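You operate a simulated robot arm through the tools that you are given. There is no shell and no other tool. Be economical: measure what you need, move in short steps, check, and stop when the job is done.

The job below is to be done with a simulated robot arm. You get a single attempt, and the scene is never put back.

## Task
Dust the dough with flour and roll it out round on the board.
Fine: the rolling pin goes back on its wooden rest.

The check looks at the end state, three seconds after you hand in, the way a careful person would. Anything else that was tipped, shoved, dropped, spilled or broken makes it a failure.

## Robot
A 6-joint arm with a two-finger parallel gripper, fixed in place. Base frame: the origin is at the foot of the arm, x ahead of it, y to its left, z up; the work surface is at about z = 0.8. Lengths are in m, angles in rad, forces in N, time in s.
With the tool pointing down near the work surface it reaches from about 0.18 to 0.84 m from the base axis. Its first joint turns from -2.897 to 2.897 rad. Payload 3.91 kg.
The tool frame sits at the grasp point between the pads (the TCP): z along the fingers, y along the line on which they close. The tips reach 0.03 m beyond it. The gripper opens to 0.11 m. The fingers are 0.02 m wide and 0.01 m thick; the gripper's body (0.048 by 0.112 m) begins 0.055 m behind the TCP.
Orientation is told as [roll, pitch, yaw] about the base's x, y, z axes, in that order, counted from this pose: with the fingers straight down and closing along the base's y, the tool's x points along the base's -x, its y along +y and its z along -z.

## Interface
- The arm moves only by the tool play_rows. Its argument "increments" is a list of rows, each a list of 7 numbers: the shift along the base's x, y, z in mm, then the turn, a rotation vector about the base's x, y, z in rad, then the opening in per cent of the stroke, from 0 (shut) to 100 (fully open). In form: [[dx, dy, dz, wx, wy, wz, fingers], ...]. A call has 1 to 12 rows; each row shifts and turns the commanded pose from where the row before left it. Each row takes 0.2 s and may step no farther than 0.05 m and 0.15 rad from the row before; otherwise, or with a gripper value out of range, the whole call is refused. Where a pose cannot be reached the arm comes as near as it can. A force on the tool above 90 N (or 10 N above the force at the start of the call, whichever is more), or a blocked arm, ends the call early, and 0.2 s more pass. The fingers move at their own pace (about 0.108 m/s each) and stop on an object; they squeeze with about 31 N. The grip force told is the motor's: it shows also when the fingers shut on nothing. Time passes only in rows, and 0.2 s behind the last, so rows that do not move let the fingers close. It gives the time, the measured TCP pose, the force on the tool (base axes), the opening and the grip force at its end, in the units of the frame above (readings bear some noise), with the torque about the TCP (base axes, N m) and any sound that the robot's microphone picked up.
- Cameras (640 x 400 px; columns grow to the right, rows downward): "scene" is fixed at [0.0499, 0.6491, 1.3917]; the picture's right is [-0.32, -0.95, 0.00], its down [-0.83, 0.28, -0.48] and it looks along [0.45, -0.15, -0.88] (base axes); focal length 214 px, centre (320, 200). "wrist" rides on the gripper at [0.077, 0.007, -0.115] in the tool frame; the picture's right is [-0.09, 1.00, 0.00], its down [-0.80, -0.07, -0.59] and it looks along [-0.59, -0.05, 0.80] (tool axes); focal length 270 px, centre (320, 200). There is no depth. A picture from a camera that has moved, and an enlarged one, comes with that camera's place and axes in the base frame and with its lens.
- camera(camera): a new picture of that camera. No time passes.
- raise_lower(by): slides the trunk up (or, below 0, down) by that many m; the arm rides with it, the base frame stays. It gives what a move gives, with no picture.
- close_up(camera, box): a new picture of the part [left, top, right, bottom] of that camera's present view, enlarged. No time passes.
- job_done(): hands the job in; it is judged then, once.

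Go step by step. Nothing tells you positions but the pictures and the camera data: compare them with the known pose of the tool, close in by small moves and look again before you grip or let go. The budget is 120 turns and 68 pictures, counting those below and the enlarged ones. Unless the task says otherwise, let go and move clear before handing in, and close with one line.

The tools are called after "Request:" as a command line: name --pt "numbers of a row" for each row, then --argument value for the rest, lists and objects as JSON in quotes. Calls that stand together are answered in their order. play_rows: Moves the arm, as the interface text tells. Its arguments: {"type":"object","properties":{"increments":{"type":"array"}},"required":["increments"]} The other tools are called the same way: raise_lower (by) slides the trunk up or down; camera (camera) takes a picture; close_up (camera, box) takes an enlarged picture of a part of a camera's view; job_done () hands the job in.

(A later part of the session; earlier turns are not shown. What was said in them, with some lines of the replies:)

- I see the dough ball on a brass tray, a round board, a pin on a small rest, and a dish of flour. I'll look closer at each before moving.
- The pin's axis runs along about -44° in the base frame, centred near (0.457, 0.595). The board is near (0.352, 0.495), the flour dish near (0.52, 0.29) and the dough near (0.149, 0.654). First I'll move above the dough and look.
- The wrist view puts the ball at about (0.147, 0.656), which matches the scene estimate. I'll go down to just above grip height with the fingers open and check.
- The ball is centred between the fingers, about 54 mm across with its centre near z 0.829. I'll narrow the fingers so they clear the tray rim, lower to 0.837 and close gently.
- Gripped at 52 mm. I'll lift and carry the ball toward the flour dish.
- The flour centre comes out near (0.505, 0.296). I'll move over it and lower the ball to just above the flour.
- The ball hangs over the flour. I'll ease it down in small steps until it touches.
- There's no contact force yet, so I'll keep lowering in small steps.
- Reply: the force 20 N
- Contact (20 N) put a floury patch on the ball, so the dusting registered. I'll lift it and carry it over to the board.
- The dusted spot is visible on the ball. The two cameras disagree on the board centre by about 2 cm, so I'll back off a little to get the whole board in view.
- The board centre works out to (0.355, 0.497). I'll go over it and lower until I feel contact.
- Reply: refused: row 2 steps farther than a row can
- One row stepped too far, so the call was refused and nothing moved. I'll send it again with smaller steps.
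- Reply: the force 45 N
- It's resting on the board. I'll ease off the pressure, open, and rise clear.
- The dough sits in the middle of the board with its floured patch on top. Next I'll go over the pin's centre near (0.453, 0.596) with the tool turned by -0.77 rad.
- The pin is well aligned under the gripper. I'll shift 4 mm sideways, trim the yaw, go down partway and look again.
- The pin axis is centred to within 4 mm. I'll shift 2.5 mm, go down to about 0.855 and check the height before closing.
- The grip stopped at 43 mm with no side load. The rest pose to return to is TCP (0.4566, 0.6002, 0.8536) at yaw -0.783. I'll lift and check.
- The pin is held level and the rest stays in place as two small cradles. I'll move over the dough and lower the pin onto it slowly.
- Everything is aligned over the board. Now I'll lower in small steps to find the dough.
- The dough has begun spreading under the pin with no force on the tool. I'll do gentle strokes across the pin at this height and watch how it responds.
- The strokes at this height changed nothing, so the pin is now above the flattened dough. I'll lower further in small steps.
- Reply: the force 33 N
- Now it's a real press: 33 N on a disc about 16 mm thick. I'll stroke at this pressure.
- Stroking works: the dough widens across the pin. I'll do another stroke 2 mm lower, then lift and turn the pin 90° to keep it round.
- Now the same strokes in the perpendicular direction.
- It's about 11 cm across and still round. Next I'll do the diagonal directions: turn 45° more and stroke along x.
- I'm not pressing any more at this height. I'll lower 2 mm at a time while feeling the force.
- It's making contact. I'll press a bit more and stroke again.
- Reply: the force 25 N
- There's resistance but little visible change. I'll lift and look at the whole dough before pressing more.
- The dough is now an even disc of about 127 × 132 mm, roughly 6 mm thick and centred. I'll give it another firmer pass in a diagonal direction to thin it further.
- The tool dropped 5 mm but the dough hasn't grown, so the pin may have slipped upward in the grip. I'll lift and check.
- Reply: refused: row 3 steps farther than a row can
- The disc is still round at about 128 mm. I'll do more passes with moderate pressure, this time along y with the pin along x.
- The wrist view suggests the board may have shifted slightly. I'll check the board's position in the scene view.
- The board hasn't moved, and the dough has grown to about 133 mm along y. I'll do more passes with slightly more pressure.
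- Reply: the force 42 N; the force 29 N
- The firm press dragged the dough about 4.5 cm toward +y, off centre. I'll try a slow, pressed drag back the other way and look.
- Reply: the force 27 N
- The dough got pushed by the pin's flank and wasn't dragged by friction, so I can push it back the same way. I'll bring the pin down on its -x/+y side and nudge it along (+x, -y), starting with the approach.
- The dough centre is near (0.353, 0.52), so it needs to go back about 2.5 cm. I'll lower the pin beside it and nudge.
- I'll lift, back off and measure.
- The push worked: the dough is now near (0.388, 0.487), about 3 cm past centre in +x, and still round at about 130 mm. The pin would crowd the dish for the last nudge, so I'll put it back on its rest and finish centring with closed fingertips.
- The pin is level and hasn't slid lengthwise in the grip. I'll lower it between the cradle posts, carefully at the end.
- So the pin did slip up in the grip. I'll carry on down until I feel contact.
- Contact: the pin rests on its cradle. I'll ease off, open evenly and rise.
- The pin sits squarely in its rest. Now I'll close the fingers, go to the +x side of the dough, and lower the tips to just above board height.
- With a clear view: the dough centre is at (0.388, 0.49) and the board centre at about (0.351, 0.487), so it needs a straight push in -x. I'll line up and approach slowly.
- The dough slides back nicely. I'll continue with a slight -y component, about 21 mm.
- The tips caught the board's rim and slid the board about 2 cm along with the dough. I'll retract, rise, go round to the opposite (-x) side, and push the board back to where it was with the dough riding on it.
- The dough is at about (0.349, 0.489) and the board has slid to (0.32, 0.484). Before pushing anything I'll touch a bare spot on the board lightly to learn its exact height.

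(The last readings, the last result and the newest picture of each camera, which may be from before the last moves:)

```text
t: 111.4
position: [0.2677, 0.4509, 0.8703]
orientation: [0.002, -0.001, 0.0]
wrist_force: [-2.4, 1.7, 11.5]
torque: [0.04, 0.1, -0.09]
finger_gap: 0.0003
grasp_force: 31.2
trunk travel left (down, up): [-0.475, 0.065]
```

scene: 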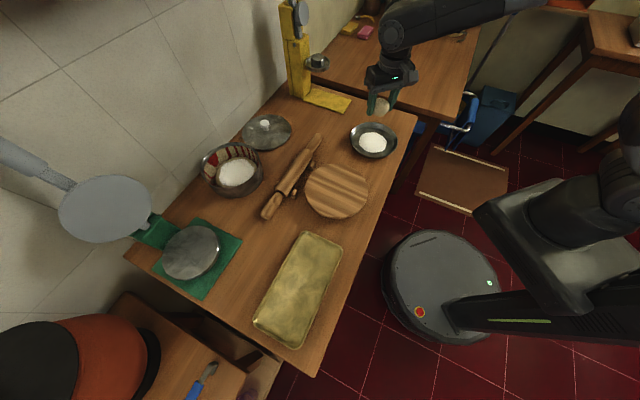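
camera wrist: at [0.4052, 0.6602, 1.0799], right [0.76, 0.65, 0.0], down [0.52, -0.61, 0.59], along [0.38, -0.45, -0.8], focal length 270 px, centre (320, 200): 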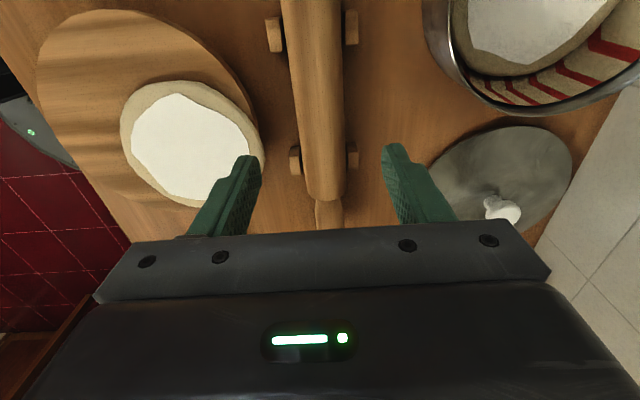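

The board top is at commanded z ≈ 0.8685, so my earlier push was 1.5 mm too low. Step A is to slide the board back by about (+32, +11) mm from its -x rim.

Request:
play_rows --pt "0 0 22 0 0 0 0" --pt "-33 -5 0 0 0 0 0" --pt "-32 -5 0 0 0 0 0" --pt "0 0 -38 0 0 0 0" --pt "0 0 0 0 0 0 0" --pt "6 2.2 0 0 0 0 0" --pt "6 2.2 0 0 0 0 0" --pt "4 1.4 0 0 0 0 0" --pt "0 0 0 0 0 0 0"

Request:
play_rows --pt "3 1.1 0 0 0 0 0" --pt "3 1.1 0 0 0 0 0" --pt "0 0 0 0 0 0 0"

```text
t: 113.4
position: [0.2189, 0.4451, 0.8535]
orientation: [0.0, 0.001, 0.002]
wrist_force: [-0.2, 0.2, 0.1]
torque: [0.02, 0.02, 0.02]
finger_gap: 0.0
grasp_force: 31.2
trunk travel left (down, up): [-0.475, 0.065]
```

```text
t: 114.2
position: [0.2246, 0.4479, 0.8533]
orientation: [-0.001, 0.0, 0.001]
wrist_force: [-0.2, -0.9, -0.3]
torque: [0.03, 0.01, 0.0]
finger_gap: 0.0003
grasp_force: 30.8
trunk travel left (down, up): [-0.475, 0.065]
```

Request:
play_rows --pt "3 1.1 0 0 0 0 0" --pt "0 0 0 0 0 0 0"

Request:
play_rows --pt "3 1.1 0 0 0 0 0" --pt "0 0 0 0 0 0 0"

Request:
play_rows --pt "3 1.1 0 0 0 0 0" --pt "0 0 0 0 0 0 0"

```text
t: 114.8
position: [0.2276, 0.4485, 0.8523]
orientation: [0.0, 0.001, 0.002]
wrist_force: [-2.6, -1.0, 1.5]
torque: [-0.01, 0.04, -0.01]
finger_gap: 0.0
grasp_force: 31.0
trunk travel left (down, up): [-0.475, 0.065]
```

```text
t: 115.4
position: [0.2307, 0.453, 0.8538]
orientation: [0.0, 0.001, 0.002]
wrist_force: [-2.8, 0.0, 1.1]
torque: [-0.02, 0.07, 0.0]
finger_gap: 0.0002
grasp_force: 31.0
trunk travel left (down, up): [-0.475, 0.065]
```

```text
t: 116.0
position: [0.2337, 0.4531, 0.8537]
orientation: [0.0, -0.001, 0.002]
wrist_force: [-2.3, -0.7, 1.0]
torque: [-0.02, 0.05, 0.02]
finger_gap: 0.0003
grasp_force: 30.3
trunk travel left (down, up): [-0.475, 0.065]
```

The board is moving at about 3 N. I'll push the remaining 20 mm.

Request:
play_rows --pt "4 1.6 0 0 0 0 0" --pt "4 1.6 0 0 0 0 0" --pt "4 1.6 0 0 0 0 0" --pt "4 1.6 0 0 0 0 0" --pt "3 1.2 0 0 0 0 0" --pt "0 0 0 0 0 0 0" --pt "-10 -4 0 0 0 0 0" --pt "0 0 40 0 0 0 0" --pt "-40 -20 20 0 0 0 0" --pt "0 0 0 0 0 0 0"

Request:
close_up --camera "scene" --box '[262, 130, 422, 230]'

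```text
t: 118.2
position: [0.2022, 0.4351, 0.9143]
orientation: [-0.001, 0.001, 0.002]
wrist_force: [-0.6, -0.1, -0.4]
torque: [0.0, 0.0, 0.04]
finger_gap: 0.0001
grasp_force: 30.9
trunk travel left (down, up): [-0.475, 0.065]
```

```text
4.00 times, centred on (342, 180) of scene
camera zoom: at [0.0499, 0.6491, 1.3917], right [-0.32, -0.95, 0.0], down [-0.83, 0.28, -0.48], along [0.45, -0.15, -0.88], focal length 858 px, centre (232, 280)
```

zoom: 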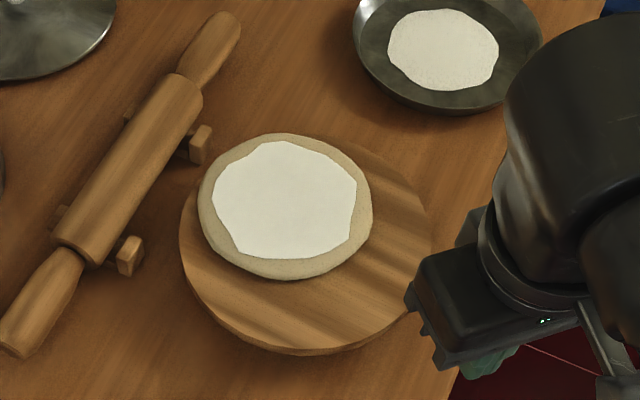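

The board is back within about 5 mm of its original place. Step B: nudge the dough alone by about (-26, -7) mm with the tips 2 mm above the board.

Request:
play_rows --pt "0 0 48 0 0 0 0" --pt "44 11 0 0 0 0 0" --pt "44 11 0 0 0 0 0" --pt "45 11 0 0 0 0 0" --pt "44 11 0 0 0 0 0" --pt "45 12 0 0 0 0 0" --pt "44 12 0 0 0 0 0" --pt "0 0 -40 0 0 0 0" --pt "0 0 -40 0 0 0 0" --pt "0 0 -9.5 0 0 0 0" --pt "0 0 0 0 0 0 0"

Request:
play_rows --pt "-4 -1 0 0 0 0 0" --pt "-4 -1 0 0 0 0 0" --pt "-4 -1 0 0 0 0 0" --pt "-4 -1 0 0 0 0 0" --pt "-3 -1 0 0 0 0 0" --pt "-3 -1 0 0 0 0 0" --pt "0 0 0 0 0 0 0"

```text
t: 120.6
position: [0.471, 0.5024, 0.8706]
orientation: [0.0, 0.001, 0.003]
wrist_force: [0.4, 0.4, -0.7]
torque: [0.01, 0.02, 0.01]
finger_gap: 0.0
grasp_force: 31.3
trunk travel left (down, up): [-0.475, 0.065]
```

```text
t: 122.2
position: [0.4476, 0.4983, 0.8711]
orientation: [-0.001, 0.001, 0.003]
wrist_force: [0.3, -0.4, 0.1]
torque: [-0.02, 0.03, 0.01]
finger_gap: 0.0
grasp_force: 31.0
trunk travel left (down, up): [-0.475, 0.065]
```

Request:
play_rows --pt "-3 -0.8 0 0 0 0 0" --pt "-3 -0.8 0 0 0 0 0" --pt "-3 -0.8 0 0 0 0 0" --pt "0 0 0 0 0 0 0"

Request:
close_up --camera "scene" --box '[262, 130, 422, 230]'

```text
t: 123.2
position: [0.4389, 0.4958, 0.8718]
orientation: [0.0, 0.002, 0.002]
wrist_force: [-0.1, 0.4, -0.1]
torque: [-0.02, -0.01, -0.01]
finger_gap: 0.0
grasp_force: 31.1
trunk travel left (down, up): [-0.475, 0.065]
```

```text
4.00 times, centred on (342, 180) of scene
camera zoom: at [0.0499, 0.6491, 1.3917], right [-0.32, -0.95, 0.0], down [-0.83, 0.28, -0.48], along [0.45, -0.15, -0.88], focal length 858 px, centre (232, 280)
```

zoom: 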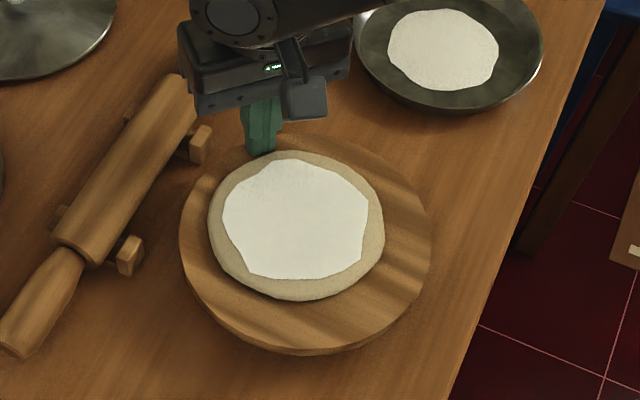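

The dough slides on its own and the board stays put. I'll give it one more small nudge, then retract and rise clear.

Request:
play_rows --pt "-3 -1.2 0 0 0 0 0" --pt "-3 -1.2 0 0 0 0 0" --pt "-1 -0.6 0 0 0 0 0" --pt "0 0 0 0 0 0 0" --pt "12 3 0 0 0 0 0" --pt "0 0 40 0 0 0 0" --pt "0 0 45 0 0 0 0" --pt "0 0 45 0 0 0 30" --pt "-20 -40 0 0 0 0 60" --pt "-20 -40 0 0 0 0 60" --pt "0 -45 0 0 0 0 60" --pt "0 0 0 0 0 0 60"

Request:
camera --camera "scene"

```text
t: 125.8
position: [0.4042, 0.3678, 0.9999]
orientation: [0.0, 0.0, 0.001]
wrist_force: [1.3, 1.1, 0.6]
torque: [0.03, -0.02, 0.02]
finger_gap: 0.066
grasp_force: 0.0
trunk travel left (down, up): [-0.475, 0.065]
```

```text
1 pictures are left
```

scene: 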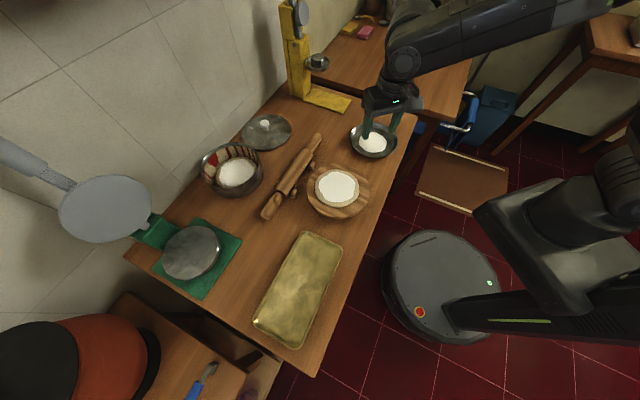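

The dough is a round, floured disc near the middle of the board. The pin is back on its rest, the board is close to where it started, nothing else has been disturbed, and the arm is clear, so I'm handing in.

Request:
job_done

```text
The job is handed in.
```

The dough is dusted and rolled to a round disc about 13 cm across (roughly 6 mm thick), the pin is back on its rest, and the board, which I bumped about 2 cm while centring the dough, is back within about 5 mm of where it started.
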